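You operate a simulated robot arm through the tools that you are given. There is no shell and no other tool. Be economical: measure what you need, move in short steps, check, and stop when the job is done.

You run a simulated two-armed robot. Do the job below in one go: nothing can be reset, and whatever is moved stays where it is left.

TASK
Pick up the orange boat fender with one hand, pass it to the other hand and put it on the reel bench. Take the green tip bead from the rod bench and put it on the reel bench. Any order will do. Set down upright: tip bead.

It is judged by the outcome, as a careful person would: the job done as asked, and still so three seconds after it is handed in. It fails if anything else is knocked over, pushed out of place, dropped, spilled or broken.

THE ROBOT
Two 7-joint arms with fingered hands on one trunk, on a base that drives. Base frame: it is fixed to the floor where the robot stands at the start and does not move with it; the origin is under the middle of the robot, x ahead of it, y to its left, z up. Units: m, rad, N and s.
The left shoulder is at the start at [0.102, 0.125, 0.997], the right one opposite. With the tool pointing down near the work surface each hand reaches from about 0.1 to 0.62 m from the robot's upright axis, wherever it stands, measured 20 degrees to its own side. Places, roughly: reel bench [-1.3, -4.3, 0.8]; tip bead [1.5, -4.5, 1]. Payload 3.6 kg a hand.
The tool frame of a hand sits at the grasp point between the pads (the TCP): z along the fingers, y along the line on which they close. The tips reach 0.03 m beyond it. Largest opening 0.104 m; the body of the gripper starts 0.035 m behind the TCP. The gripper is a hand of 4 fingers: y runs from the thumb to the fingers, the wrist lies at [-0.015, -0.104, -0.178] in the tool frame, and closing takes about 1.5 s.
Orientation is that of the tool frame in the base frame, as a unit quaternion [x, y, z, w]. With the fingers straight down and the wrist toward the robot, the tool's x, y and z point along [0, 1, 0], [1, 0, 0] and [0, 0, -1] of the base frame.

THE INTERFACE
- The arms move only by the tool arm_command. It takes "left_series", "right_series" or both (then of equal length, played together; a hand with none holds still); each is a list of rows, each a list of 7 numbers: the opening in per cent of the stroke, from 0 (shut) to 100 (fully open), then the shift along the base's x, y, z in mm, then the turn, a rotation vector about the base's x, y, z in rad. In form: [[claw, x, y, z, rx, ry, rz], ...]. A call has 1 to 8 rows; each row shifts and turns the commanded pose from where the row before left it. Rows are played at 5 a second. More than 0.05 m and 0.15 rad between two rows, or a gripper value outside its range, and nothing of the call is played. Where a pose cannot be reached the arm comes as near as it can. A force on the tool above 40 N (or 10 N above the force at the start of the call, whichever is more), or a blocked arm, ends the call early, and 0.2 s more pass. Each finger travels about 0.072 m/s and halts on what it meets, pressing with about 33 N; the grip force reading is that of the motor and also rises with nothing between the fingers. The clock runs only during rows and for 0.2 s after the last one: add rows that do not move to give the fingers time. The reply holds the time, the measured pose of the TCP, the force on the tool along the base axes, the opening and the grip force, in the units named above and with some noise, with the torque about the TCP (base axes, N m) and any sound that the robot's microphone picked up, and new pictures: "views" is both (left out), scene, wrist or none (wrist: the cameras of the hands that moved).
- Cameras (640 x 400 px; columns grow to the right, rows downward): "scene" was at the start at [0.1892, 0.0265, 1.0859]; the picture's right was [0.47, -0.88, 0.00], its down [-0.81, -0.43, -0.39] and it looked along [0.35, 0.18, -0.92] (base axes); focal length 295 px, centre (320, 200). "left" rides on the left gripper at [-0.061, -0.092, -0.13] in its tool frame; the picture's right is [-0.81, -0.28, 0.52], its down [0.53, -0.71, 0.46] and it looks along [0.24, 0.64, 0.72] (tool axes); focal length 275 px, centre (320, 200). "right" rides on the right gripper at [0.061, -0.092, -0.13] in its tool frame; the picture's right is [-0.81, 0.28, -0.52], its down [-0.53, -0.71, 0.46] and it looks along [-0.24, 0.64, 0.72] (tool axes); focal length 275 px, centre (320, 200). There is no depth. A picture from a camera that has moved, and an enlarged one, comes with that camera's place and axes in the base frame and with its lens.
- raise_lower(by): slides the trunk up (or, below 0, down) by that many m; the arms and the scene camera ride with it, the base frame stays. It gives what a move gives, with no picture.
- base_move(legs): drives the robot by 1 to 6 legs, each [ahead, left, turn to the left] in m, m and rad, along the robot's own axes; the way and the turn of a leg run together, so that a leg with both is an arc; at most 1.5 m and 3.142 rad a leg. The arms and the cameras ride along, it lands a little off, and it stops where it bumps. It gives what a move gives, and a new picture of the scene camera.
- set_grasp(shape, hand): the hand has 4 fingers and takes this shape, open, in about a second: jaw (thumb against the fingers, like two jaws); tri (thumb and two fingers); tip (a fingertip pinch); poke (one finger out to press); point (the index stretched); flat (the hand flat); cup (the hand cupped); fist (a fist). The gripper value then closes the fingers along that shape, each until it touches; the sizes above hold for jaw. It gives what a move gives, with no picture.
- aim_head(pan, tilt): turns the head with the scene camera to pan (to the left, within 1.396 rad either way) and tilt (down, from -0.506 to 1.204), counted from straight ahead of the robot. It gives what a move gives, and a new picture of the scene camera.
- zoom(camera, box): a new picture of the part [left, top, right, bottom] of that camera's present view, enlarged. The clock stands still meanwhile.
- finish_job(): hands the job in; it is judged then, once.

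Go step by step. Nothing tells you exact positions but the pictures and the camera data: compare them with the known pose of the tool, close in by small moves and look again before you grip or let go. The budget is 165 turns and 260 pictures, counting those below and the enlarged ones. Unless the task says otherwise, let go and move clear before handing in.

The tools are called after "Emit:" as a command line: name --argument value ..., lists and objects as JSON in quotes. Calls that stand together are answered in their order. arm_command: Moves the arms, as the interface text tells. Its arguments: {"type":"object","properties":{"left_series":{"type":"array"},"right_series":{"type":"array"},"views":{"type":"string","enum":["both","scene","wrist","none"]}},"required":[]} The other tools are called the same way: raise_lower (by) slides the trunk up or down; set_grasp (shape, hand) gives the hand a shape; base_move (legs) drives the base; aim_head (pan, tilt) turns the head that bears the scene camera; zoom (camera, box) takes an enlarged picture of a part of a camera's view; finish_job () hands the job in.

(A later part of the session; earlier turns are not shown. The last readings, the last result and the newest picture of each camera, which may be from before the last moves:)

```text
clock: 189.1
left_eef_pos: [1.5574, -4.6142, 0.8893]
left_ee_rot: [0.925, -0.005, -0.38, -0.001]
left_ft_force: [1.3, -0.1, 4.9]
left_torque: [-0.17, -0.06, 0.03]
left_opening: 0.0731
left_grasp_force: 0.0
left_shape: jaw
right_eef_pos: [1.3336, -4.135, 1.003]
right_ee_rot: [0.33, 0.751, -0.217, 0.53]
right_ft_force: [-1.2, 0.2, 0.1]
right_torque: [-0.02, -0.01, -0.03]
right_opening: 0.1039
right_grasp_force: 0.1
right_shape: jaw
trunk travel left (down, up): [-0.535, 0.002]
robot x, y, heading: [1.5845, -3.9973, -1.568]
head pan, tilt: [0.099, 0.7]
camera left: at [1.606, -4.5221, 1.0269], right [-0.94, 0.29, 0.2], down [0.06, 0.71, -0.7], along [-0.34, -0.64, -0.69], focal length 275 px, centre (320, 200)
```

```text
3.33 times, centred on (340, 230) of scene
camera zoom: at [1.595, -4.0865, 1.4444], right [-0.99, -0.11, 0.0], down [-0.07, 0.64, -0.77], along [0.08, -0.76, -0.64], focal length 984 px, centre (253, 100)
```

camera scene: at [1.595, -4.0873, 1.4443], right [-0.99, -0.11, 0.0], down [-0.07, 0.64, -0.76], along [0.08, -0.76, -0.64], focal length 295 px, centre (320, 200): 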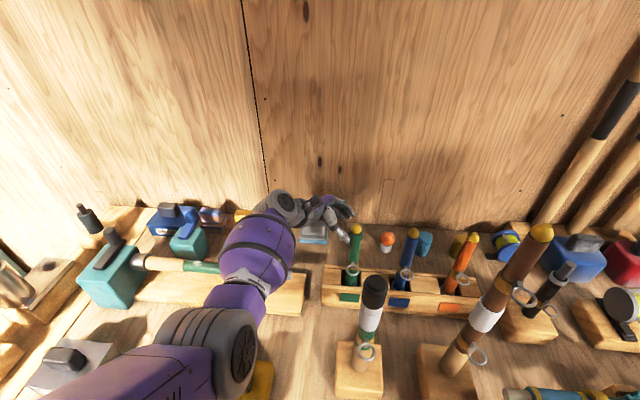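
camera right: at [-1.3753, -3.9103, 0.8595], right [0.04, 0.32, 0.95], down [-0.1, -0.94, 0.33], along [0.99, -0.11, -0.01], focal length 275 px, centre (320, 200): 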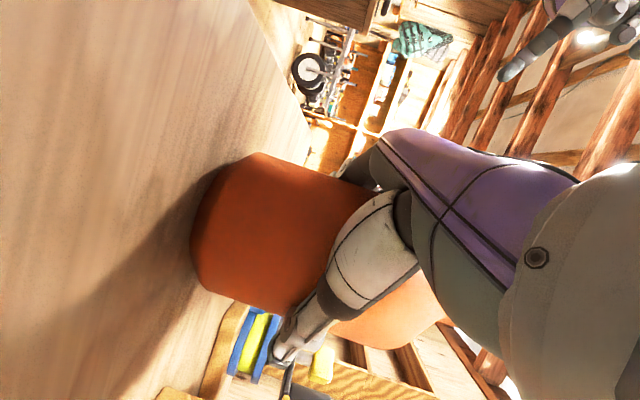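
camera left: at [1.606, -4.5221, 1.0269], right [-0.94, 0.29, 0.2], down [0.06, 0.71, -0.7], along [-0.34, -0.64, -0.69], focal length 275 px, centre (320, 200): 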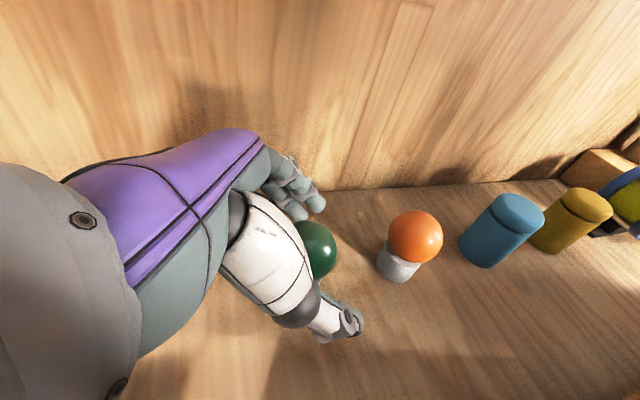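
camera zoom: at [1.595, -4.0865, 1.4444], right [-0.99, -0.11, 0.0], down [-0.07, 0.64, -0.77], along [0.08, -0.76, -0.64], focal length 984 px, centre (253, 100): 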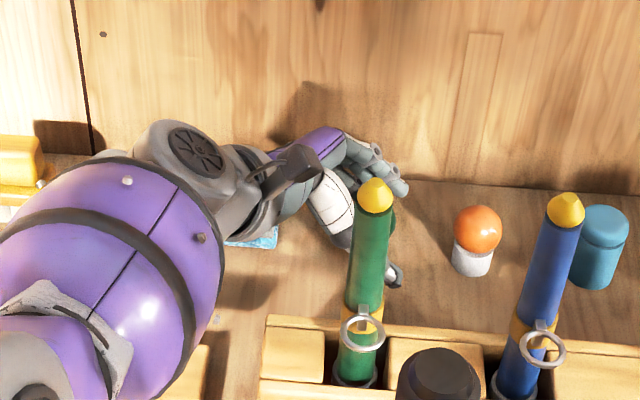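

The bead is at the grasp point; there's a light 5 N touch on the finger side. I'll lift 4 mm to relieve it and then look.

Emit:
arm_command --left_series '[[70, 0, 1, 4, 0, 0, 0], [70, 0, 0, 0, 0, 0, 0]]' --views "none"

Emit:
zoom --camera "left" --box '[220, 160, 400, 360]'

```text
clock: 189.7
left_eef_pos: [1.5582, -4.612, 0.8927]
left_ee_rot: [0.925, -0.005, -0.381, -0.003]
left_ft_force: [-0.8, 0.7, -0.3]
left_torque: [-0.03, -0.03, 0.03]
left_opening: 0.0732
left_grasp_force: 0.1
left_shape: jaw
right_eef_pos: [1.3333, -4.1362, 1.0027]
right_ee_rot: [0.329, 0.75, -0.217, 0.531]
right_ft_force: [-1.1, -0.7, -0.1]
right_torque: [-0.02, 0.0, -0.01]
right_opening: 0.1038
right_grasp_force: 0.1
right_shape: jaw
trunk travel left (down, up): [-0.535, 0.002]
robot x, y, heading: [1.5857, -3.9976, -1.564]
head pan, tilt: [0.099, 0.7]
```

```text
2.00 times, centred on (310, 260) of left
camera zoom: at [1.606, -4.5212, 1.0295], right [-0.94, 0.29, 0.2], down [0.07, 0.71, -0.7], along [-0.34, -0.64, -0.69], focal length 551 px, centre (340, 80)
```

zoom: 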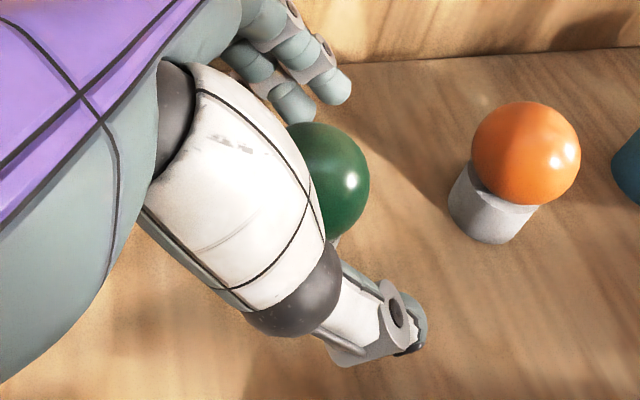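

Relieved. Closing gently on the bead.

Emit:
arm_command --left_series '[[55, 0, 0, 0, 0, 0, 0], [45, 0, 0, 0, 0, 0, 0], [35, 0, 0, 0, 0, 0, 0], [25, 0, 0, 0, 0, 0, 0], [15, 0, 0, 0, 0, 0, 0], [0, 0, 0, 0, 0, 0, 0], [0, 0, 0, 0, 0, 0, 0]]' --views "wrist"

Emit:
zoom --camera "left" --box '[220, 160, 400, 360]'

```text
clock: 191.3
left_eef_pos: [1.5589, -4.6128, 0.8924]
left_ee_rot: [0.925, -0.004, -0.381, -0.003]
left_ft_force: [0.2, 0.0, -0.1]
left_torque: [0.0, 0.0, 0.0]
left_opening: 0.0055
left_grasp_force: 33.2
left_shape: jaw
right_eef_pos: [1.3343, -4.137, 1.0034]
right_ee_rot: [0.329, 0.751, -0.216, 0.531]
right_ft_force: [0.1, 0.8, -1.1]
right_torque: [0.02, -0.01, 0.03]
right_opening: 0.104
right_grasp_force: 0.0
right_shape: jaw
trunk travel left (down, up): [-0.535, 0.002]
robot x, y, heading: [1.5873, -3.9965, -1.561]
head pan, tilt: [0.099, 0.7]
camera left: at [1.606, -4.5213, 1.0296], right [-0.94, 0.29, 0.2], down [0.07, 0.71, -0.7], along [-0.34, -0.64, -0.69], focal length 275 px, centre (320, 200)
```

left: 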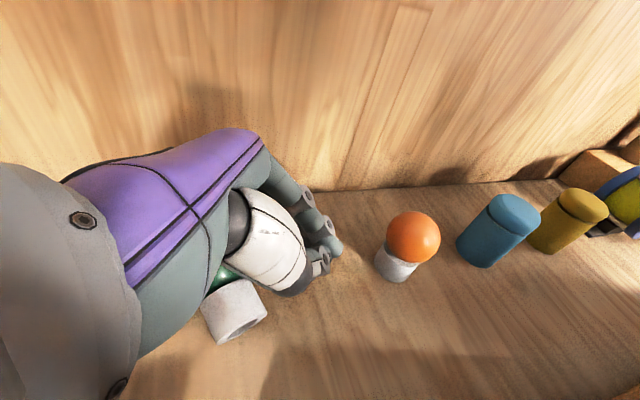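

```text
2.00 times, centred on (310, 260) of left
camera zoom: at [1.606, -4.5213, 1.0296], right [-0.94, 0.29, 0.2], down [0.07, 0.71, -0.7], along [-0.34, -0.64, -0.69], focal length 551 px, centre (340, 80)
```

zoom: 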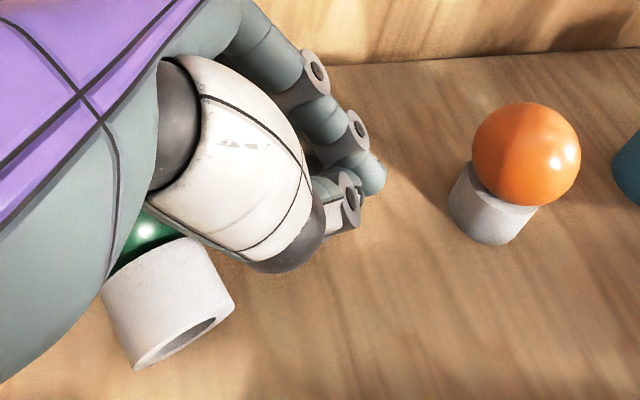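

The bead slipped toward the palm and tipped over. It turns out to be a ball on a hollow tube, which confirms it's the tip bead. I'll open slowly and look where it rests.

Emit:
arm_command --left_series '[[10, 0, 0, 0, 0, 0, 0], [20, 0, 0, 0, 0, 0, 0], [30, 0, 0, 0, 0, 0, 0], [40, 0, 0, 0, 0, 0, 0], [40, 0, 0, 0, 0, 0, 0]]' --views "wrist"

Emit:
zoom --camera "scene" --box '[260, 170, 420, 290]'

```text
clock: 192.5
left_eef_pos: [1.5579, -4.6119, 0.8922]
left_ee_rot: [0.925, -0.005, -0.38, -0.003]
left_ft_force: [-0.3, 0.2, -0.2]
left_torque: [-0.01, 0.01, -0.01]
left_opening: 0.0409
left_grasp_force: 0.0
left_shape: jaw
right_eef_pos: [1.3335, -4.1341, 1.0024]
right_ee_rot: [0.329, 0.751, -0.216, 0.53]
right_ft_force: [0.3, 0.0, -0.5]
right_torque: [-0.01, 0.03, 0.03]
right_opening: 0.1036
right_grasp_force: 0.1
right_shape: jaw
trunk travel left (down, up): [-0.535, 0.002]
robot x, y, heading: [1.5856, -3.9974, -1.565]
head pan, tilt: [0.099, 0.7]
camera left: at [1.6061, -4.5214, 1.03], right [-0.94, 0.29, 0.2], down [0.07, 0.71, -0.7], along [-0.34, -0.64, -0.69], focal length 275 px, centre (320, 200)
```

left: 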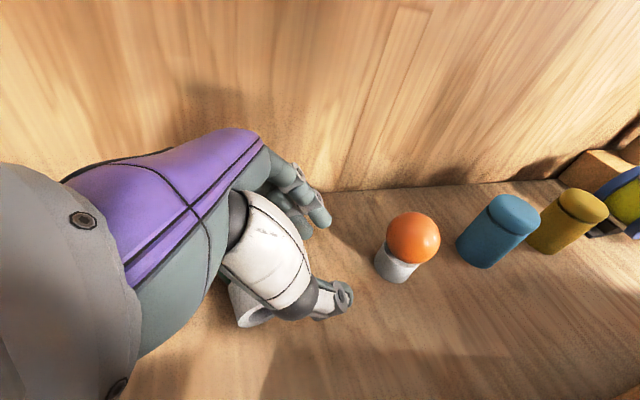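

```text
3.33 times, centred on (340, 230) of scene
camera zoom: at [1.5948, -4.0872, 1.4443], right [-0.99, -0.11, 0.0], down [-0.07, 0.64, -0.76], along [0.08, -0.76, -0.64], focal length 984 px, centre (253, 100)
```

zoom: 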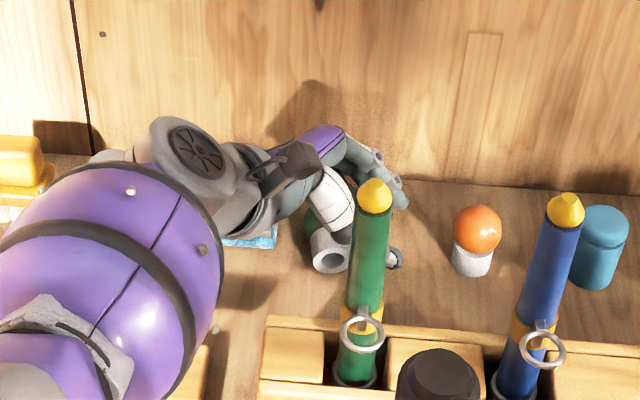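

The bead lies on its side beneath the thumb, its tube end toward the robot. I'll lift the hand straight up, away from it.

Emit:
arm_command --left_series '[[40, 0, 0, 10, 0, 0, 0], [40, 0, 0, 20, 0, 0, 0], [40, 5, 0, 30, 0, 0, 0], [40, 10, 0, 40, 0, 0, 0], [40, 0, 0, 0, 0, 0, 0]]' --views "wrist"

Emit:
zoom --camera "scene" --box '[260, 170, 420, 290]'

```text
clock: 193.7
left_eef_pos: [1.5725, -4.6112, 0.9925]
left_ee_rot: [0.924, -0.005, -0.381, -0.003]
left_ft_force: [-0.4, 0.4, 0.1]
left_torque: [-0.02, 0.03, -0.04]
left_opening: 0.0411
left_grasp_force: 0.1
left_shape: jaw
right_eef_pos: [1.3337, -4.1346, 1.0027]
right_ee_rot: [0.328, 0.751, -0.217, 0.531]
right_ft_force: [0.1, -0.8, 0.0]
right_torque: [-0.03, -0.01, 0.0]
right_opening: 0.1041
right_grasp_force: 0.1
right_shape: jaw
trunk travel left (down, up): [-0.535, 0.002]
robot x, y, heading: [1.5848, -4.0019, -1.564]
head pan, tilt: [0.099, 0.7]
camera left: at [1.6212, -4.521, 1.1301], right [-0.94, 0.28, 0.2], down [0.07, 0.71, -0.7], along [-0.34, -0.64, -0.69], focal length 275 px, centre (320, 200)
```

left: 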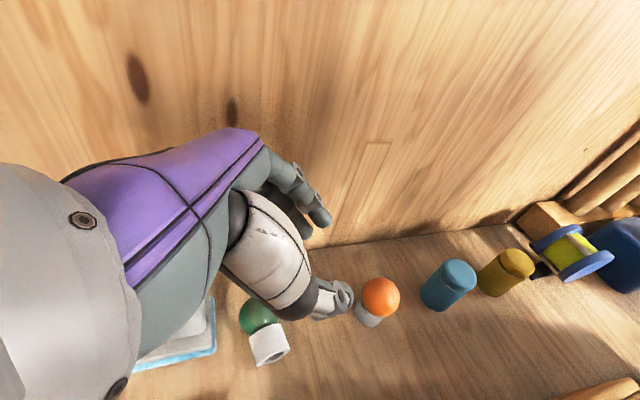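

```text
3.33 times, centred on (340, 230) of scene
camera zoom: at [1.5946, -4.0874, 1.4442], right [-0.99, -0.11, 0.0], down [-0.07, 0.64, -0.76], along [0.08, -0.76, -0.64], focal length 984 px, centre (253, 100)
```

zoom: 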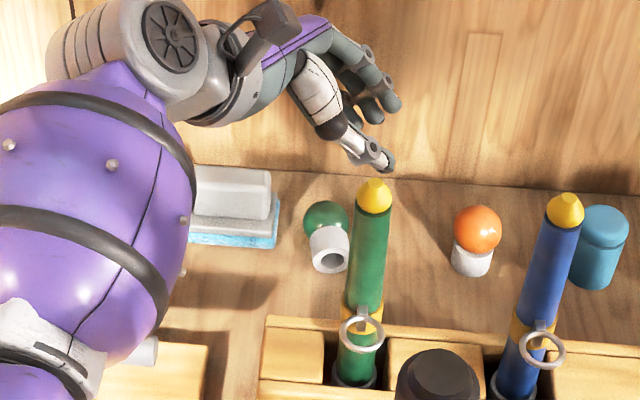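

The bead lies at about [1.591, -4.63], tube end toward the robot. I'll pick it by its sides with the fingers nearly straight down; to extend reach I raise both hands, lower the trunk, and re-orient the left hand.

Emit:
arm_command --left_series '[[70, 30, 20, 30, 0, 0, 0], [70, 30, 20, 30, 0, 0, 0], [70, 30, 20, 30, 0, 0, 0], [70, 30, 20, 30, 0, -0.1, 0]]' --right_series '[[100, 0, 10, 30, 0, 0, 0], [100, 0, 10, 30, 0, 0, 0], [100, 0, 10, 30, 0, 0, 0], [100, 0, 10, 30, 0, 0, 0]]' --views "none"

Emit:
raise_lower --by -0.12

Emit:
arm_command --left_series '[[70, 0, 0, 0, 0, -0.15, 0], [70, 0, 0, 0, 0, -0.15, 0], [70, 0, 0, 0, 0, -0.15, 0], [70, 0, 0, 0, 0, -0.15, 0], [70, 0, 0, 0, 0, -0.085, 0], [70, 0, 0, 0, 0, 0, -0.15], [70, 0, 0, 0, 0, 0, -0.15], [70, 0, 0, 0, 0, 0, -0.15]]' --views "scene"

```text
clock: 194.7
left_eef_pos: [1.6939, -4.5332, 1.1145]
left_ee_rot: [0.942, -0.005, -0.335, -0.002]
left_ft_force: [-0.3, -0.3, -0.5]
left_torque: [-0.02, 0.02, -0.01]
left_opening: 0.0725
left_grasp_force: 0.0
left_shape: jaw
right_eef_pos: [1.336, -4.0952, 1.1236]
right_ee_rot: [0.33, 0.75, -0.217, 0.531]
right_ft_force: [-0.2, -0.4, -0.2]
right_torque: [0.01, 0.04, -0.01]
right_opening: 0.1037
right_grasp_force: 0.1
right_shape: jaw
trunk travel left (down, up): [-0.535, 0.002]
robot x, y, heading: [1.5831, -4.0014, -1.567]
head pan, tilt: [0.099, 0.7]
```

```text
clock: 196.2
left_eef_pos: [1.6926, -4.5319, 0.9932]
left_ee_rot: [0.942, -0.005, -0.336, -0.003]
left_ft_force: [-0.1, -0.2, -0.6]
left_torque: [0.0, 0.03, 0.01]
left_opening: 0.0727
left_grasp_force: 0.1
left_shape: jaw
right_eef_pos: [1.3334, -4.0944, 1.0029]
right_ee_rot: [0.33, 0.75, -0.216, 0.531]
right_ft_force: [0.1, 0.1, 0.2]
right_torque: [0.04, -0.01, 0.0]
right_opening: 0.1037
right_grasp_force: 0.0
right_shape: jaw
trunk travel left (down, up): [-0.415, 0.122]
robot x, y, heading: [1.5849, -3.9983, -1.564]
head pan, tilt: [0.099, 0.7]
```

```text
clock: 198.0
left_eef_pos: [1.6936, -4.5337, 0.9935]
left_ee_rot: [0.974, -0.228, 0.002, -0.004]
left_ft_force: [-0.3, 0.0, -0.5]
left_torque: [-0.02, -0.04, 0.03]
left_opening: 0.0724
left_grasp_force: 0.1
left_shape: jaw
right_eef_pos: [1.3334, -4.0959, 1.0027]
right_ee_rot: [0.33, 0.75, -0.216, 0.531]
right_ft_force: [0.2, -0.8, 0.3]
right_torque: [-0.04, 0.05, -0.03]
right_opening: 0.1037
right_grasp_force: 0.1
right_shape: jaw
trunk travel left (down, up): [-0.415, 0.122]
robot x, y, heading: [1.5861, -3.997, -1.564]
head pan, tilt: [0.099, 0.7]
camera scene: at [1.5956, -4.1747, 1.3106], right [-0.99, -0.11, 0.0], down [-0.07, 0.64, -0.76], along [0.08, -0.76, -0.64], focal length 295 px, centre (320, 200)
```

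scene: 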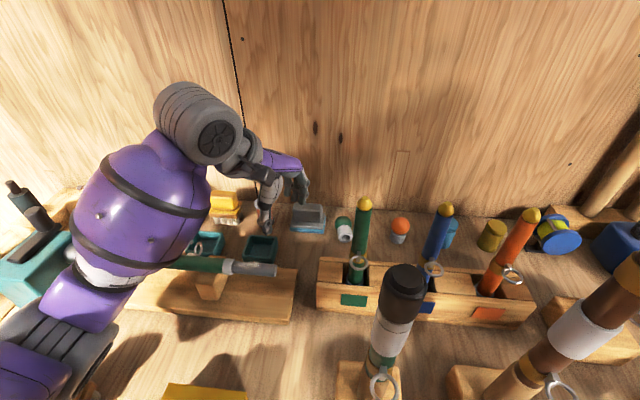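

Lowering the trunk also leans the shoulders forward, which helps. I can see the bead lying at (343,228). Continuing the yaw and a slight forward tilt.

Emit:
arm_command --left_series '[[70, 0, 0, 0, 0, 0, -0.15], [70, 0, 0, 0, 0, 0, -0.15], [70, 0, 0, 0, 0, 0, -0.15], [70, 0, 0, 0, 0, 0, -0.15], [70, 0, 0, 0, 0, 0, -0.15], [70, 0, 0, 0, 0, 0, -0.15], [70, 0, -10, 0, -0.1, 0, 0], [70, 0, -10, 0, -0.1, 0, 0]]' --views "none"

Emit:
arm_command --left_series '[[70, -15, -20, 0, 0, 0, 0], [70, -20, -20, 0, 0, 0, 0], [70, -20, -15, 0, 0, 0, 0], [70, -20, -10, 0, 0, 0, 0], [70, 0, 0, 0, 0, 0, 0]]' --views "both"

Emit:
zoom --camera "scene" --box '[240, 150, 420, 290]'

```text
clock: 199.8
left_eef_pos: [1.694, -4.5526, 0.9942]
left_ee_rot: [0.775, -0.624, 0.067, 0.075]
left_ft_force: [0.5, -0.1, -0.8]
left_torque: [0.01, -0.01, 0.01]
left_opening: 0.0725
left_grasp_force: 0.0
left_shape: jaw
right_eef_pos: [1.3336, -4.0958, 1.0024]
right_ee_rot: [0.33, 0.751, -0.216, 0.53]
right_ft_force: [0.8, -0.3, 0.3]
right_torque: [-0.01, -0.01, -0.01]
right_opening: 0.1039
right_grasp_force: 0.1
right_shape: jaw
trunk travel left (down, up): [-0.415, 0.122]
robot x, y, heading: [1.5846, -3.9985, -1.561]
head pan, tilt: [0.099, 0.7]
```

```text
clock: 201.0
left_eef_pos: [1.6176, -4.6174, 0.9924]
left_ee_rot: [0.775, -0.623, 0.067, 0.075]
left_ft_force: [0.0, 0.6, 0.5]
left_torque: [0.04, 0.02, -0.01]
left_opening: 0.0726
left_grasp_force: 0.1
left_shape: jaw
right_eef_pos: [1.3334, -4.0962, 1.0026]
right_ee_rot: [0.329, 0.751, -0.217, 0.53]
right_ft_force: [-0.8, 0.5, -0.1]
right_torque: [-0.02, 0.0, 0.01]
right_opening: 0.1038
right_grasp_force: 0.0
right_shape: jaw
trunk travel left (down, up): [-0.415, 0.122]
robot x, y, heading: [1.5873, -3.9969, -1.564]
head pan, tilt: [0.099, 0.7]
camera scene: at [1.5957, -4.1745, 1.3106], right [-0.99, -0.11, 0.0], down [-0.07, 0.64, -0.76], along [0.08, -0.76, -0.64], focal length 295 px, centre (320, 200)
camera left: at [1.6914, -4.5143, 1.1068], right [0.1, 0.73, -0.68], down [0.81, -0.45, -0.36], along [-0.57, -0.51, -0.64], focal length 275 px, centre (320, 200)
```

scene: 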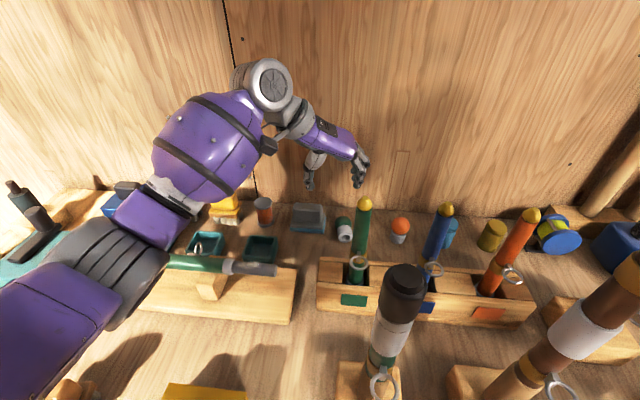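
left: 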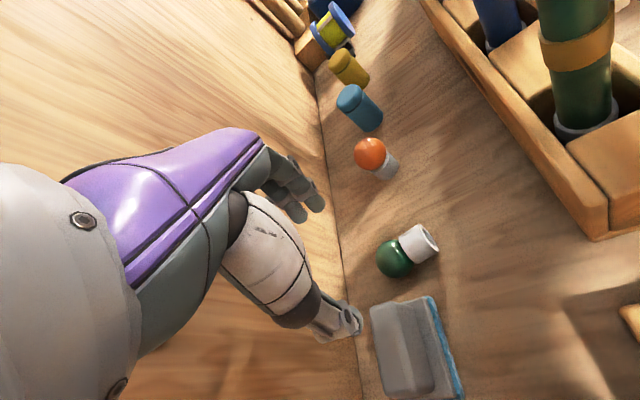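

```text
2.86 times, centred on (330, 220) of scene
camera zoom: at [1.5957, -4.1745, 1.3106], right [-0.99, -0.11, 0.0], down [-0.07, 0.64, -0.76], along [0.08, -0.76, -0.64], focal length 844 px, centre (291, 143)
```

zoom: 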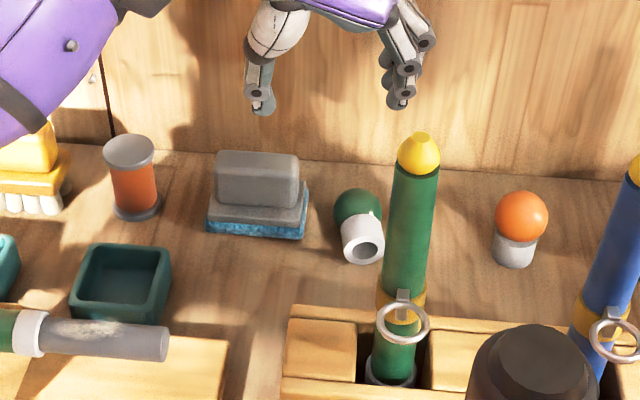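

The two cameras put the bead's ball at [1.594, -4.622, 0.87] and the tube end at [1.587, -4.591], with the bench top near 0.85. I'll narrow the opening and descend partly over the tube, keeping the thumb clear of the grey box.

Emit:
arm_command --left_series '[[60, -19, 10, 0, 0, 0, 0], [60, -18, 9, 0, 0, 0, 0], [60, 0, 0, -25, 0, 0, 0], [60, 0, 0, -25, 0, 0, 0], [60, 0, 0, -10, 0, 0, 0], [60, 0, 0, 0, 0, 0, 0]]' --views "both"

Emit:
zoom --camera "scene" --box '[280, 170, 400, 270]'

```text
clock: 202.4
left_eef_pos: [1.5813, -4.5984, 0.9323]
left_ee_rot: [0.776, -0.623, 0.067, 0.075]
left_ft_force: [-0.4, -0.2, -0.3]
left_torque: [0.04, 0.01, 0.01]
left_opening: 0.0627
left_grasp_force: 0.0
left_shape: jaw
right_eef_pos: [1.3337, -4.0957, 1.0016]
right_ee_rot: [0.33, 0.751, -0.216, 0.53]
right_ft_force: [-0.1, 0.3, -0.4]
right_torque: [0.01, 0.03, 0.02]
right_opening: 0.1036
right_grasp_force: 0.1
right_shape: jaw
trunk travel left (down, up): [-0.415, 0.122]
robot x, y, heading: [1.5848, -3.9977, -1.567]
head pan, tilt: [0.099, 0.7]
camera scene: at [1.5953, -4.1746, 1.3106], right [-0.99, -0.11, 0.0], down [-0.07, 0.64, -0.76], along [0.08, -0.76, -0.64], focal length 295 px, centre (320, 200)
camera left: at [1.6558, -4.4945, 1.0455], right [0.1, 0.73, -0.68], down [0.81, -0.45, -0.37], along [-0.57, -0.51, -0.64], focal length 275 px, centre (320, 200)
```

scene: 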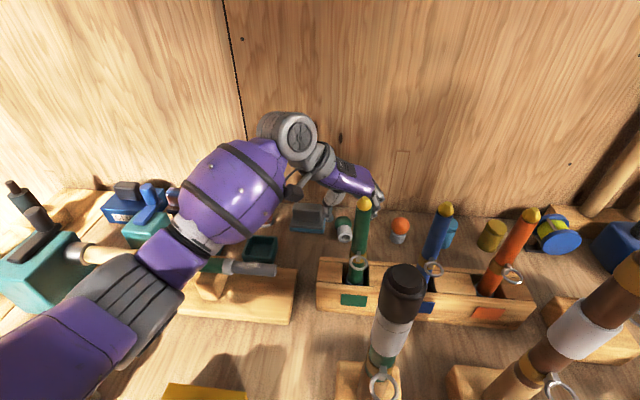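
left: 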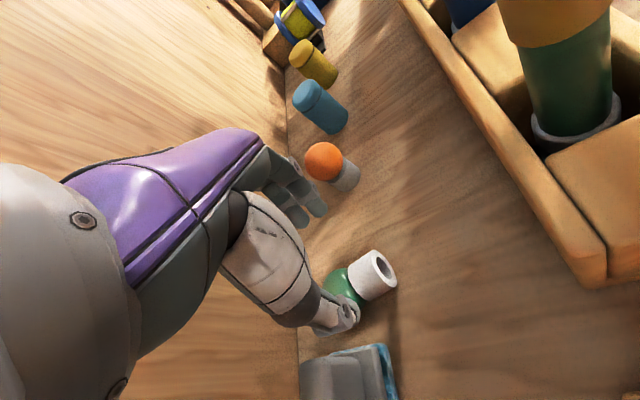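

```text
4.00 times, centred on (340, 220) of scene
camera zoom: at [1.5953, -4.1746, 1.3106], right [-0.99, -0.11, 0.0], down [-0.07, 0.64, -0.76], along [0.08, -0.76, -0.64], focal length 1181 px, centre (240, 120)
```

zoom: 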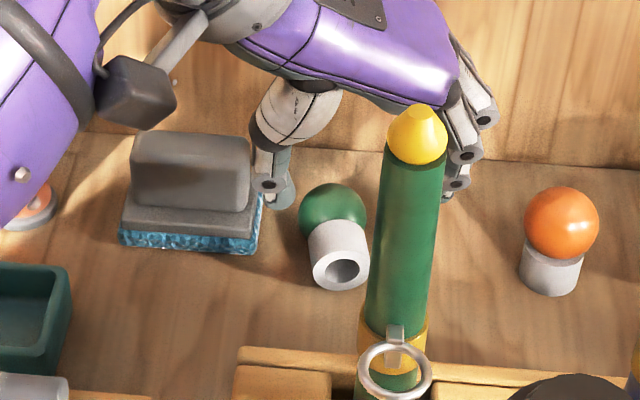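

The tips straddle the bead. Shift 4 mm away from the box and descend most of the way.

Emit:
arm_command --left_series '[[60, -4, 4, 0, 0, 0, 0], [60, 0, 0, -15, 0, 0, 0], [60, 0, 0, -15, 0, 0, 0], [60, 0, 0, 0, 0, 0, 0]]' --views "wrist"

Emit:
zoom --camera "scene" --box '[280, 170, 400, 270]'

```text
clock: 203.4
left_eef_pos: [1.5757, -4.5941, 0.9018]
left_ee_rot: [0.775, -0.623, 0.068, 0.075]
left_ft_force: [-0.5, 0.1, -0.6]
left_torque: [-0.02, -0.03, 0.01]
left_opening: 0.0628
left_grasp_force: 0.0
left_shape: jaw
right_eef_pos: [1.3342, -4.0958, 1.0015]
right_ee_rot: [0.329, 0.751, -0.216, 0.531]
right_ft_force: [0.2, 0.4, 0.0]
right_torque: [0.02, 0.0, -0.02]
right_opening: 0.1038
right_grasp_force: 0.1
right_shape: jaw
trunk travel left (down, up): [-0.415, 0.122]
robot x, y, heading: [1.5859, -3.9968, -1.56]
head pan, tilt: [0.099, 0.7]
camera left: at [1.6507, -4.4914, 1.0157], right [0.1, 0.73, -0.68], down [0.81, -0.45, -0.36], along [-0.57, -0.51, -0.64], focal length 275 px, centre (320, 200)
```

left: 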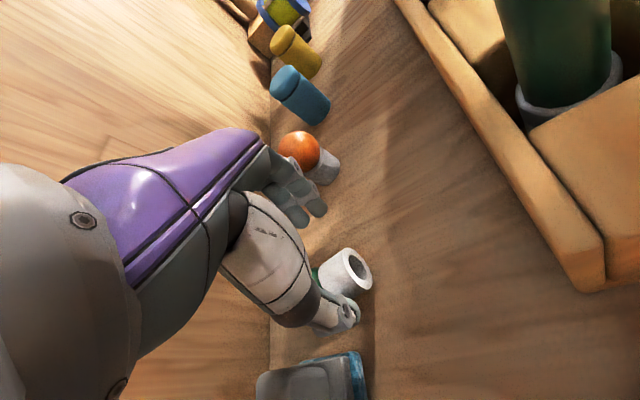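

```text
4.00 times, centred on (340, 220) of scene
camera zoom: at [1.5953, -4.1746, 1.3106], right [-0.99, -0.11, 0.0], down [-0.07, 0.64, -0.76], along [0.08, -0.76, -0.64], focal length 1181 px, centre (240, 120)
```

zoom: 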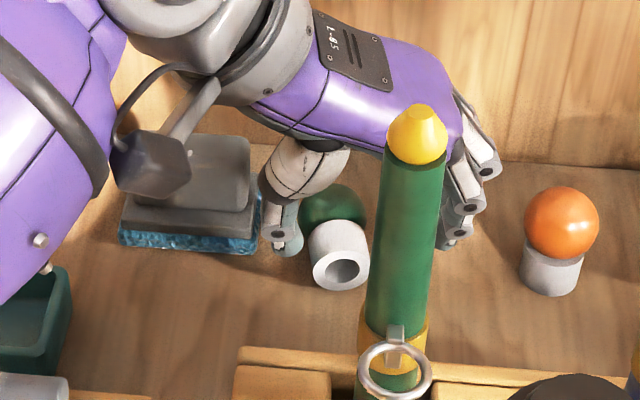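

Thumb is cleanly between box and tube. Descend 12 mm.

Emit:
arm_command --left_series '[[60, 0, -2, -7, 0, 0, 0], [60, 0, -2, -5, 0, 0, 0], [60, 0, 0, 0, 0, 0, 0]]' --views "wrist"

Emit:
zoom --camera "scene" --box '[280, 170, 400, 270]'

```text
clock: 204.2
left_eef_pos: [1.5768, -4.6003, 0.8904]
left_ee_rot: [0.775, -0.624, 0.067, 0.075]
left_ft_force: [0.0, 0.4, -0.6]
left_torque: [-0.01, -0.02, -0.02]
left_opening: 0.0627
left_grasp_force: 0.0
left_shape: jaw
right_eef_pos: [1.3339, -4.0959, 1.0027]
right_ee_rot: [0.329, 0.751, -0.216, 0.53]
right_ft_force: [0.0, 0.0, 0.2]
right_torque: [-0.01, 0.02, -0.03]
right_opening: 0.1042
right_grasp_force: 0.0
right_shape: jaw
trunk travel left (down, up): [-0.415, 0.122]
robot x, y, heading: [1.5871, -3.9993, -1.562]
head pan, tilt: [0.099, 0.7]
camera left: at [1.6507, -4.4955, 1.0039], right [0.1, 0.73, -0.68], down [0.81, -0.45, -0.37], along [-0.57, -0.51, -0.64], focal length 275 px, centre (320, 200)
```

left: 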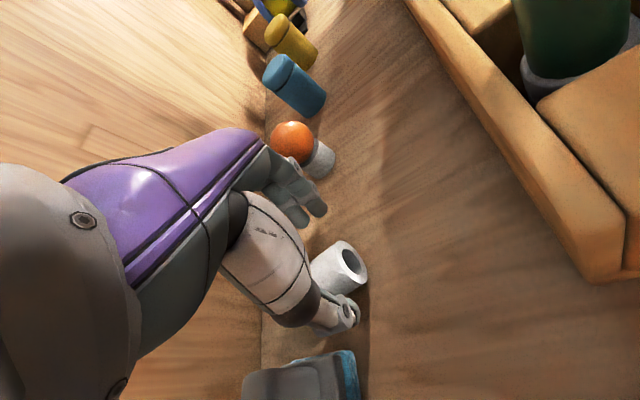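

```text
4.00 times, centred on (340, 220) of scene
camera zoom: at [1.5953, -4.1746, 1.3106], right [-0.99, -0.11, 0.0], down [-0.07, 0.64, -0.76], along [0.08, -0.76, -0.64], focal length 1181 px, centre (240, 120)
```

zoom: 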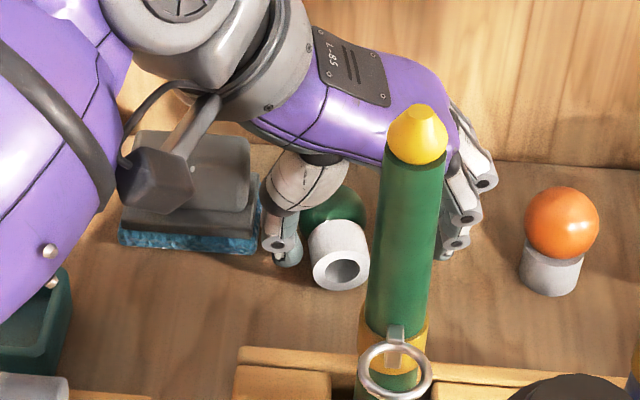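

No contact yet. Closing slowly.

Emit:
arm_command --left_series '[[52, 0, 0, 0, 0, 0, 0], [46, 0, 0, 0, 0, 0, 0], [40, 0, 0, 0, 0, 0, 0], [34, 0, 0, 0, 0, 0, 0], [28, 0, 0, 0, 0, 0, 0], [22, 0, 0, 0, 0, 0, 0], [22, 0, 0, 0, 0, 0, 0]]' --views "wrist"

Emit:
zoom --camera "scene" --box '[280, 170, 400, 270]'

```text
clock: 205.8
left_eef_pos: [1.5757, -4.5989, 0.8899]
left_ee_rot: [0.775, -0.623, 0.066, 0.076]
left_ft_force: [0.0, 0.5, 1.3]
left_torque: [-0.04, -0.01, -0.02]
left_opening: 0.0236
left_grasp_force: 32.9
left_shape: jaw
right_eef_pos: [1.3322, -4.095, 1.003]
right_ee_rot: [0.33, 0.75, -0.216, 0.53]
right_ft_force: [0.2, -0.5, -0.1]
right_torque: [0.02, -0.01, 0.0]
right_opening: 0.104
right_grasp_force: 0.0
right_shape: jaw
trunk travel left (down, up): [-0.415, 0.122]
robot x, y, heading: [1.5857, -3.9988, -1.566]
head pan, tilt: [0.099, 0.7]
camera left: at [1.6508, -4.4955, 1.0043], right [0.1, 0.73, -0.68], down [0.81, -0.45, -0.37], along [-0.57, -0.51, -0.64], focal length 275 px, centre (320, 200)
```

left: 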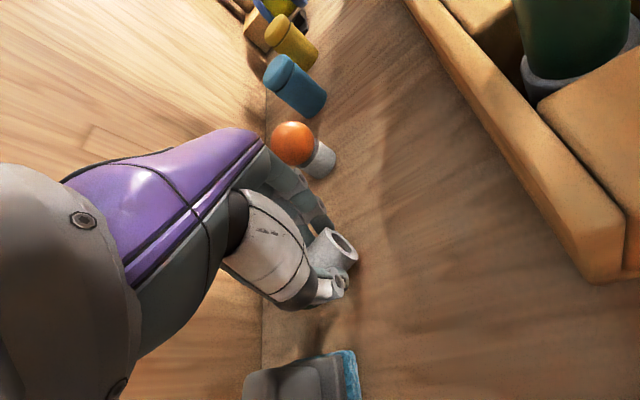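

```text
4.00 times, centred on (340, 220) of scene
camera zoom: at [1.5953, -4.1745, 1.3106], right [-0.99, -0.11, 0.0], down [-0.07, 0.64, -0.77], along [0.08, -0.76, -0.64], focal length 1181 px, centre (240, 120)
```

zoom: 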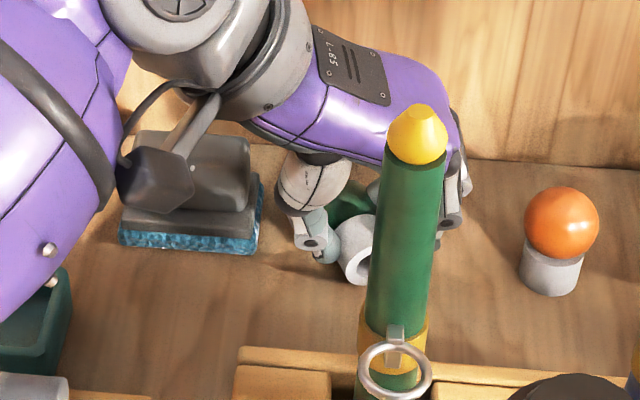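

Gripped at 24 mm with 33 N on the bead. Command full squeeze and lift slowly.

Emit:
arm_command --left_series '[[5, 0, 0, 0, 0, 0, 0], [5, 0, 0, 0, 0, 0, 0], [5, 0, 0, 8, 0, 0, 0], [5, 0, 0, 12, 0, 0, 0], [5, 0, 0, 20, 0, 0, 0], [5, 0, 0, 20, 0, 0, 0], [5, 0, 0, 0, 0, 0, 0]]' --views "wrist"

Emit:
zoom --camera "scene" --box '[280, 150, 400, 250]'

```text
clock: 207.4
left_eef_pos: [1.5768, -4.5999, 0.9507]
left_ee_rot: [0.775, -0.623, 0.067, 0.075]
left_ft_force: [0.1, 0.0, 0.2]
left_torque: [-0.01, 0.03, 0.0]
left_opening: 0.0235
left_grasp_force: 32.5
left_shape: jaw
right_eef_pos: [1.3329, -4.0963, 1.0037]
right_ee_rot: [0.329, 0.75, -0.216, 0.531]
right_ft_force: [0.2, 0.6, -0.3]
right_torque: [0.04, -0.01, -0.02]
right_opening: 0.1037
right_grasp_force: 0.0
right_shape: jaw
trunk travel left (down, up): [-0.415, 0.122]
robot x, y, heading: [1.5862, -3.9976, -1.564]
head pan, tilt: [0.099, 0.7]
camera left: at [1.6504, -4.495, 1.0642], right [0.1, 0.73, -0.68], down [0.81, -0.45, -0.37], along [-0.57, -0.51, -0.64], focal length 275 px, centre (320, 200)
```

left: 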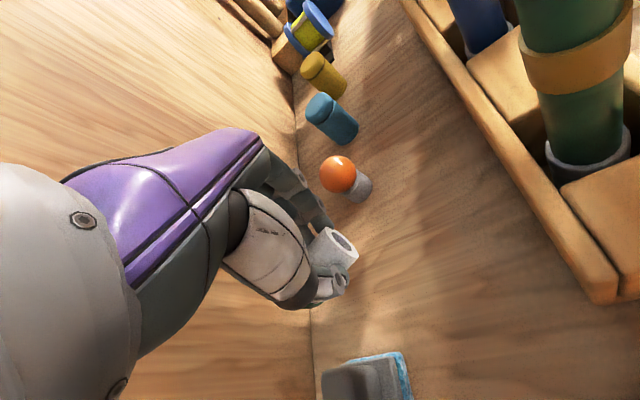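

```text
4.00 times, centred on (340, 200) of scene
camera zoom: at [1.5953, -4.1747, 1.3106], right [-0.99, -0.11, 0.0], down [-0.07, 0.64, -0.76], along [0.08, -0.76, -0.64], focal length 1181 px, centre (240, 200)
```

zoom: 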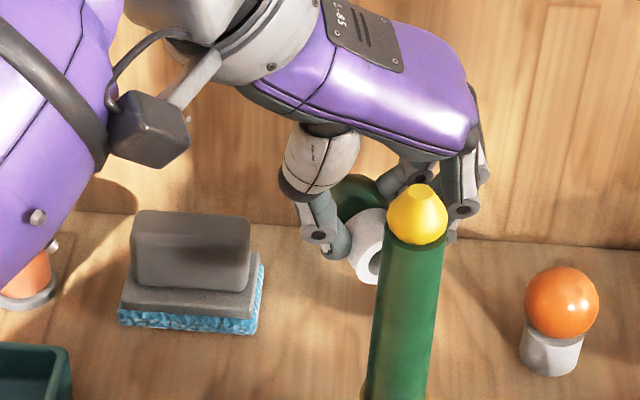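

The bead is in the hand. Raise it high, move left clear of the rods, then draw it back toward the robot.

Emit:
arm_command --left_series '[[5, 0, 0, 35, 0, 0, 0], [5, 5, 0, 40, 0, 0, 0], [5, 20, 0, 40, 0, 0, 0], [5, 30, 5, 30, 0, 0, 0], [5, 40, 15, 10, 0, 0, 0], [5, 30, 30, 0, 0, 0, 0], [5, 15, 40, 0, 0, 0, 0], [5, 0, 45, 0, 0, 0, 0]]' --views "none"

Emit:
arm_command --left_series '[[5, 0, 45, 0, 0, 0, 0], [5, 0, 45, 0, 0, 0, 0], [5, 0, 30, 0, 0, 0, 0], [5, 0, 0, 0, 0, 0, 0]]' --views "both"

```text
clock: 209.2
left_eef_pos: [1.7162, -4.4603, 1.1078]
left_ee_rot: [0.776, -0.623, 0.067, 0.075]
left_ft_force: [-0.4, 0.4, 0.9]
left_torque: [-0.01, 0.04, 0.01]
left_opening: 0.0239
left_grasp_force: 33.0
left_shape: jaw
right_eef_pos: [1.335, -4.0952, 1.0037]
right_ee_rot: [0.33, 0.75, -0.216, 0.53]
right_ft_force: [1.0, 0.2, -0.1]
right_torque: [-0.01, 0.0, 0.01]
right_opening: 0.1038
right_grasp_force: 0.0
right_shape: jaw
trunk travel left (down, up): [-0.415, 0.122]
robot x, y, heading: [1.5834, -3.9971, -1.563]
head pan, tilt: [0.099, 0.7]
```

```text
clock: 210.2
left_eef_pos: [1.7158, -4.3434, 1.1065]
left_ee_rot: [0.776, -0.623, 0.066, 0.075]
left_ft_force: [0.1, 0.1, 0.3]
left_torque: [0.01, -0.01, -0.02]
left_opening: 0.0235
left_grasp_force: 33.1
left_shape: jaw
right_eef_pos: [1.3333, -4.0968, 1.0023]
right_ee_rot: [0.329, 0.751, -0.216, 0.53]
right_ft_force: [-0.4, 0.0, -0.1]
right_torque: [-0.01, 0.0, 0.0]
right_opening: 0.1038
right_grasp_force: 0.0
right_shape: jaw
trunk travel left (down, up): [-0.415, 0.122]
robot x, y, heading: [1.5839, -3.9989, -1.564]
head pan, tilt: [0.099, 0.7]
camera scene: at [1.5952, -4.175, 1.3105], right [-0.99, -0.11, 0.0], down [-0.07, 0.64, -0.76], along [0.08, -0.76, -0.64], focal length 295 px, centre (320, 200)
camera left: at [1.7895, -4.2396, 1.221], right [0.1, 0.73, -0.68], down [0.81, -0.45, -0.37], along [-0.57, -0.51, -0.64], focal length 275 px, centre (320, 200)
```

scene: 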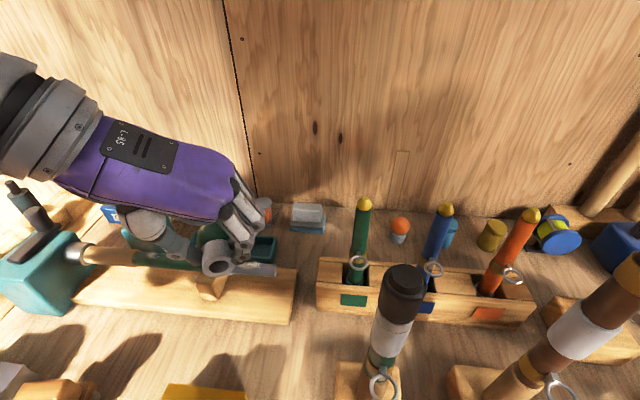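
left: 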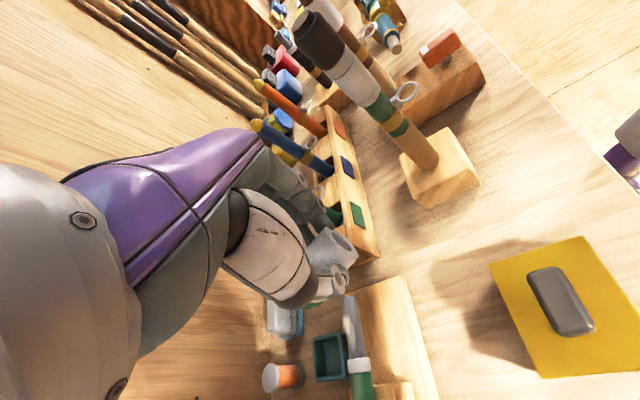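

The bead is held well and nothing else moved. Back off, turn right and drive to the reel bench along the same path as before.

Emit:
base_move --legs '[[-0.42, 0, 0], [0, 0, -0.8], [0, 0, -0.78], [0.3, 0.03, 0], [1.4, 0, 0]]'

Emit:
aim_head --pan 0.15 --tilt 0.5

```text
clock: 225.2
left_eef_pos: [-0.473, -3.8156, 1.1064]
left_ee_rot: [-0.129, 0.987, 0.005, -0.1]
left_ft_force: [0.3, 0.1, -0.4]
left_torque: [0.01, 0.02, 0.01]
left_opening: 0.0234
left_grasp_force: 32.8
left_shape: jaw
right_eef_pos: [-0.2423, -3.4234, 1.0017]
right_ee_rot: [0.756, 0.315, -0.524, 0.234]
right_ft_force: [0.0, -0.5, 0.4]
right_torque: [-0.01, -0.02, 0.02]
right_opening: 0.1037
right_grasp_force: 0.1
right_shape: jaw
trunk travel left (down, up): [-0.415, 0.122]
robot x, y, heading: [-0.1335, -3.6721, -3.092]
head pan, tilt: [0.099, 0.7]
camera scene: at [-0.3086, -3.6889, 1.3106], right [-0.15, 0.99, 0.0], down [0.64, 0.1, -0.76], along [-0.76, -0.11, -0.64], focal length 295 px, centre (320, 200)
```

scene: 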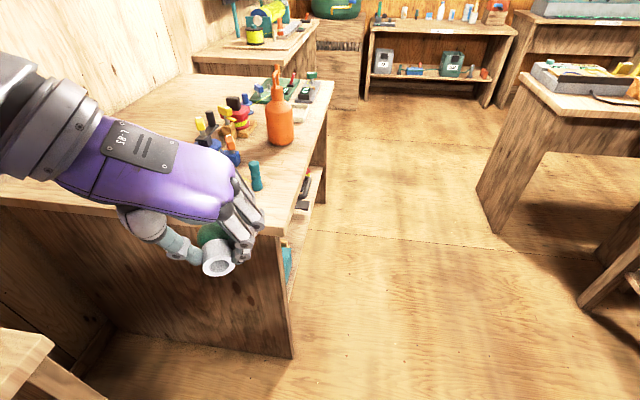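

```text
clock: 225.9
left_eef_pos: [-0.4722, -3.8165, 1.1079]
left_ee_rot: [-0.129, 0.987, 0.004, -0.1]
left_ft_force: [0.0, 0.8, -0.4]
left_torque: [-0.02, 0.04, -0.06]
left_opening: 0.0234
left_grasp_force: 33.0
left_shape: jaw
right_eef_pos: [-0.2423, -3.4237, 1.0026]
right_ee_rot: [0.757, 0.316, -0.523, 0.234]
right_ft_force: [0.4, -0.3, -0.2]
right_torque: [0.01, -0.03, 0.0]
right_opening: 0.1038
right_grasp_force: 0.0
right_shape: jaw
trunk travel left (down, up): [-0.415, 0.122]
robot x, y, heading: [-0.1292, -3.6725, -3.09]
head pan, tilt: [0.15, 0.499]
camera scene: at [-0.3136, -3.6943, 1.3282], right [-0.2, 0.98, 0.0], down [0.47, 0.1, -0.88], along [-0.86, -0.18, -0.48], focal length 295 px, centre (320, 200)
```

scene: 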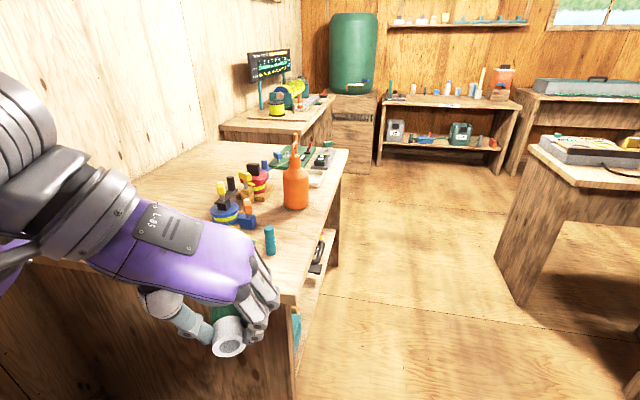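

The fender is still standing. I'll slide right, drive on, and turn left to face the reel bench.

Emit:
base_move --legs '[[0.1, -0.28, 0], [0.92, 0, -0.05], [0, 0, 0.8], [0, 0, 0.77]]'

Emit:
aim_head --pan 0.1 --tilt 0.85

```text
clock: 237.5
left_eef_pos: [-1.0507, -3.764, 1.1073]
left_ee_rot: [0.766, -0.635, 0.066, 0.075]
left_ft_force: [-0.6, 0.0, 0.0]
left_torque: [-0.02, 0.01, -0.02]
left_opening: 0.0238
left_grasp_force: 33.8
left_shape: jaw
right_eef_pos: [-1.4256, -3.5059, 1.0012]
right_ee_rot: [0.34, 0.746, -0.224, 0.528]
right_ft_force: [-0.2, -0.7, 0.1]
right_torque: [0.01, 0.0, -0.01]
right_opening: 0.1038
right_grasp_force: 0.0
right_shape: jaw
trunk travel left (down, up): [-0.415, 0.122]
robot x, y, heading: [-1.1709, -3.418, -1.596]
head pan, tilt: [0.15, 0.499]
camera scene: at [-1.1615, -3.5978, 1.3283], right [-0.99, -0.13, 0.0], down [-0.06, 0.47, -0.88], along [0.11, -0.87, -0.48], focal length 295 px, centre (320, 200)
```

scene: 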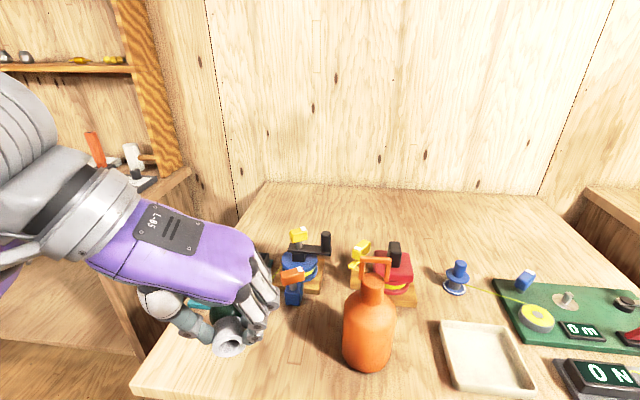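

```text
clock: 238.3
left_eef_pos: [-1.053, -3.7651, 1.1069]
left_ee_rot: [0.766, -0.635, 0.066, 0.077]
left_ft_force: [-0.1, 0.0, 0.0]
left_torque: [-0.04, 0.01, -0.02]
left_opening: 0.0238
left_grasp_force: 33.2
left_shape: jaw
right_eef_pos: [-1.4268, -3.5065, 1.0025]
right_ee_rot: [0.339, 0.746, -0.224, 0.527]
right_ft_force: [0.2, -0.5, 0.2]
right_torque: [0.02, -0.01, 0.03]
right_opening: 0.1041
right_grasp_force: 0.0
right_shape: jaw
trunk travel left (down, up): [-0.415, 0.122]
robot x, y, heading: [-1.1733, -3.4175, -1.596]
head pan, tilt: [0.099, 0.85]
camera scene: at [-1.1671, -3.5855, 1.2984], right [-1.0, -0.08, 0.0], down [-0.06, 0.75, -0.66], along [0.05, -0.66, -0.75], focal length 295 px, centre (320, 200)
```

scene: 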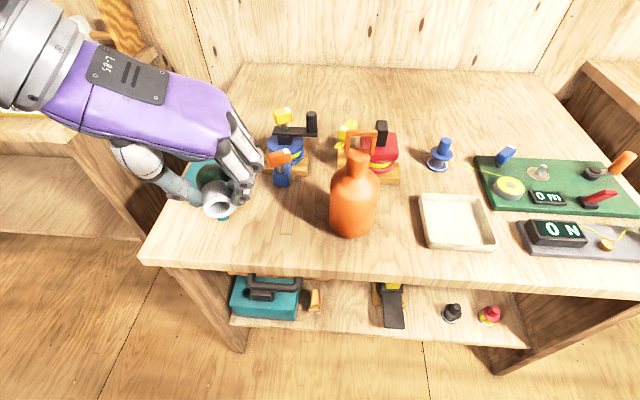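

There's a free spot near [-1.06, -3.95]. I'll pitch the hand from down toward forward, turning the tube end downward, while moving out over the bench.

Emit:
arm_command --left_series '[[5, 0, -20, 0, -0.146, -0.027, 0.005], [5, 0, -20, 0, -0.146, -0.027, 0.005], [5, 0, -20, 0, -0.146, -0.027, 0.005], [5, 0, -20, 0, -0.146, -0.027, 0.005], [5, 0, -20, 0, -0.146, -0.027, 0.005], [5, 0, -20, 0, -0.146, -0.027, 0.005], [5, 0, -20, 0, -0.146, -0.027, 0.005], [5, 0, 0, 0, 0, 0, 0]]' --views "both"

Emit:
zoom --camera "scene" --box '[160, 80, 360, 240]'

```text
clock: 240.1
left_eef_pos: [-1.0496, -3.919, 1.1104]
left_ee_rot: [0.632, -0.512, 0.439, 0.382]
left_ft_force: [0.4, 0.3, 0.3]
left_torque: [0.02, -0.01, -0.01]
left_opening: 0.0233
left_grasp_force: 33.3
left_shape: jaw
left hand out of reach, approached as far as the arm can: row 3, 4
right_eef_pos: [-1.4266, -3.5058, 1.0027]
right_ee_rot: [0.34, 0.746, -0.223, 0.527]
right_ft_force: [0.3, 0.5, -0.7]
right_torque: [0.0, 0.0, -0.01]
right_opening: 0.104
right_grasp_force: 0.1
right_shape: jaw
trunk travel left (down, up): [-0.415, 0.122]
robot x, y, heading: [-1.1717, -3.4161, -1.591]
head pan, tilt: [0.099, 0.85]
camera scene: at [-1.1672, -3.5854, 1.2983], right [-1.0, -0.08, 0.0], down [-0.06, 0.75, -0.66], along [0.05, -0.66, -0.75], focal length 295 px, centre (320, 200)
camera left: at [-0.9879, -3.7601, 1.0932], right [0.28, -0.18, -0.94], down [0.82, -0.46, 0.33], along [-0.49, -0.87, 0.02], focal length 275 px, centre (320, 200)
```

scene: 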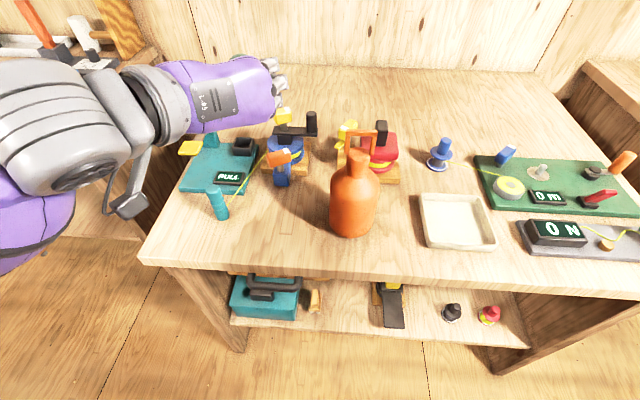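
left: 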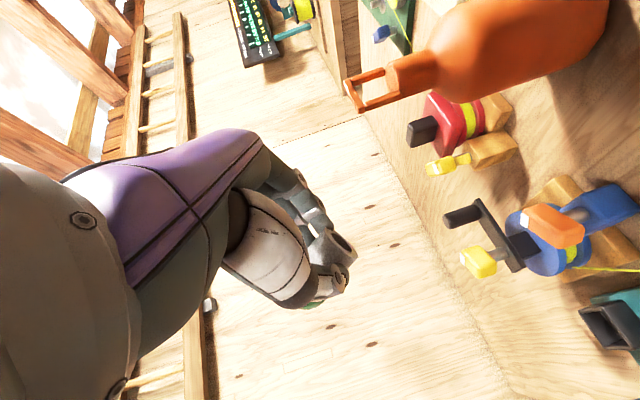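

```text
2.50 times, centred on (260, 160) of scene
camera zoom: at [-1.1672, -3.5854, 1.2983], right [-1.0, -0.08, 0.0], down [-0.06, 0.75, -0.66], along [0.05, -0.66, -0.75], focal length 738 px, centre (470, 300)
```

zoom: 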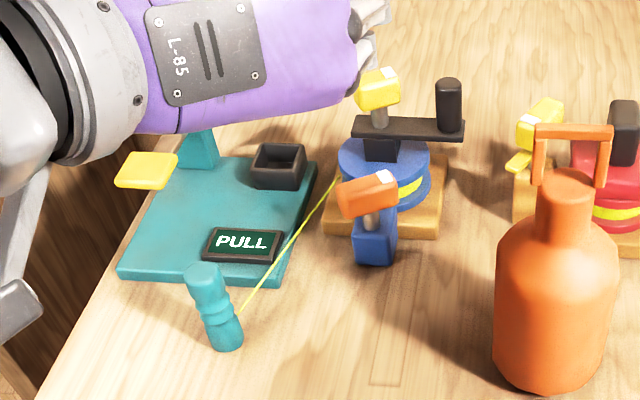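

The tube now points mostly downward. Let me zoom on the bead in the left camera.

Emit:
zoom --camera "left" --box '[240, 170, 420, 330]'

```text
2.50 times, centred on (330, 250) of left
camera zoom: at [-0.9879, -3.7601, 1.0932], right [0.28, -0.18, -0.94], down [0.82, -0.46, 0.33], along [-0.49, -0.87, 0.02], focal length 688 px, centre (295, 75)
```

zoom: 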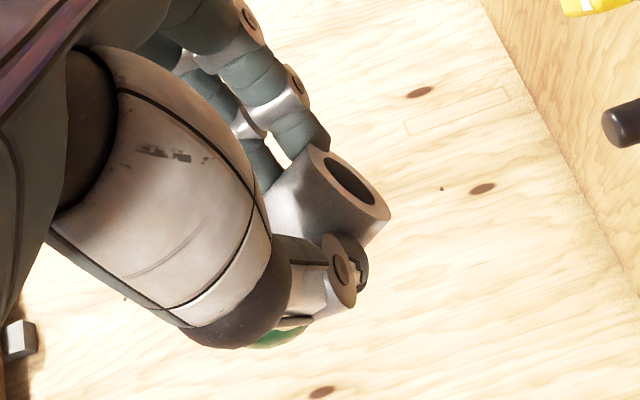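

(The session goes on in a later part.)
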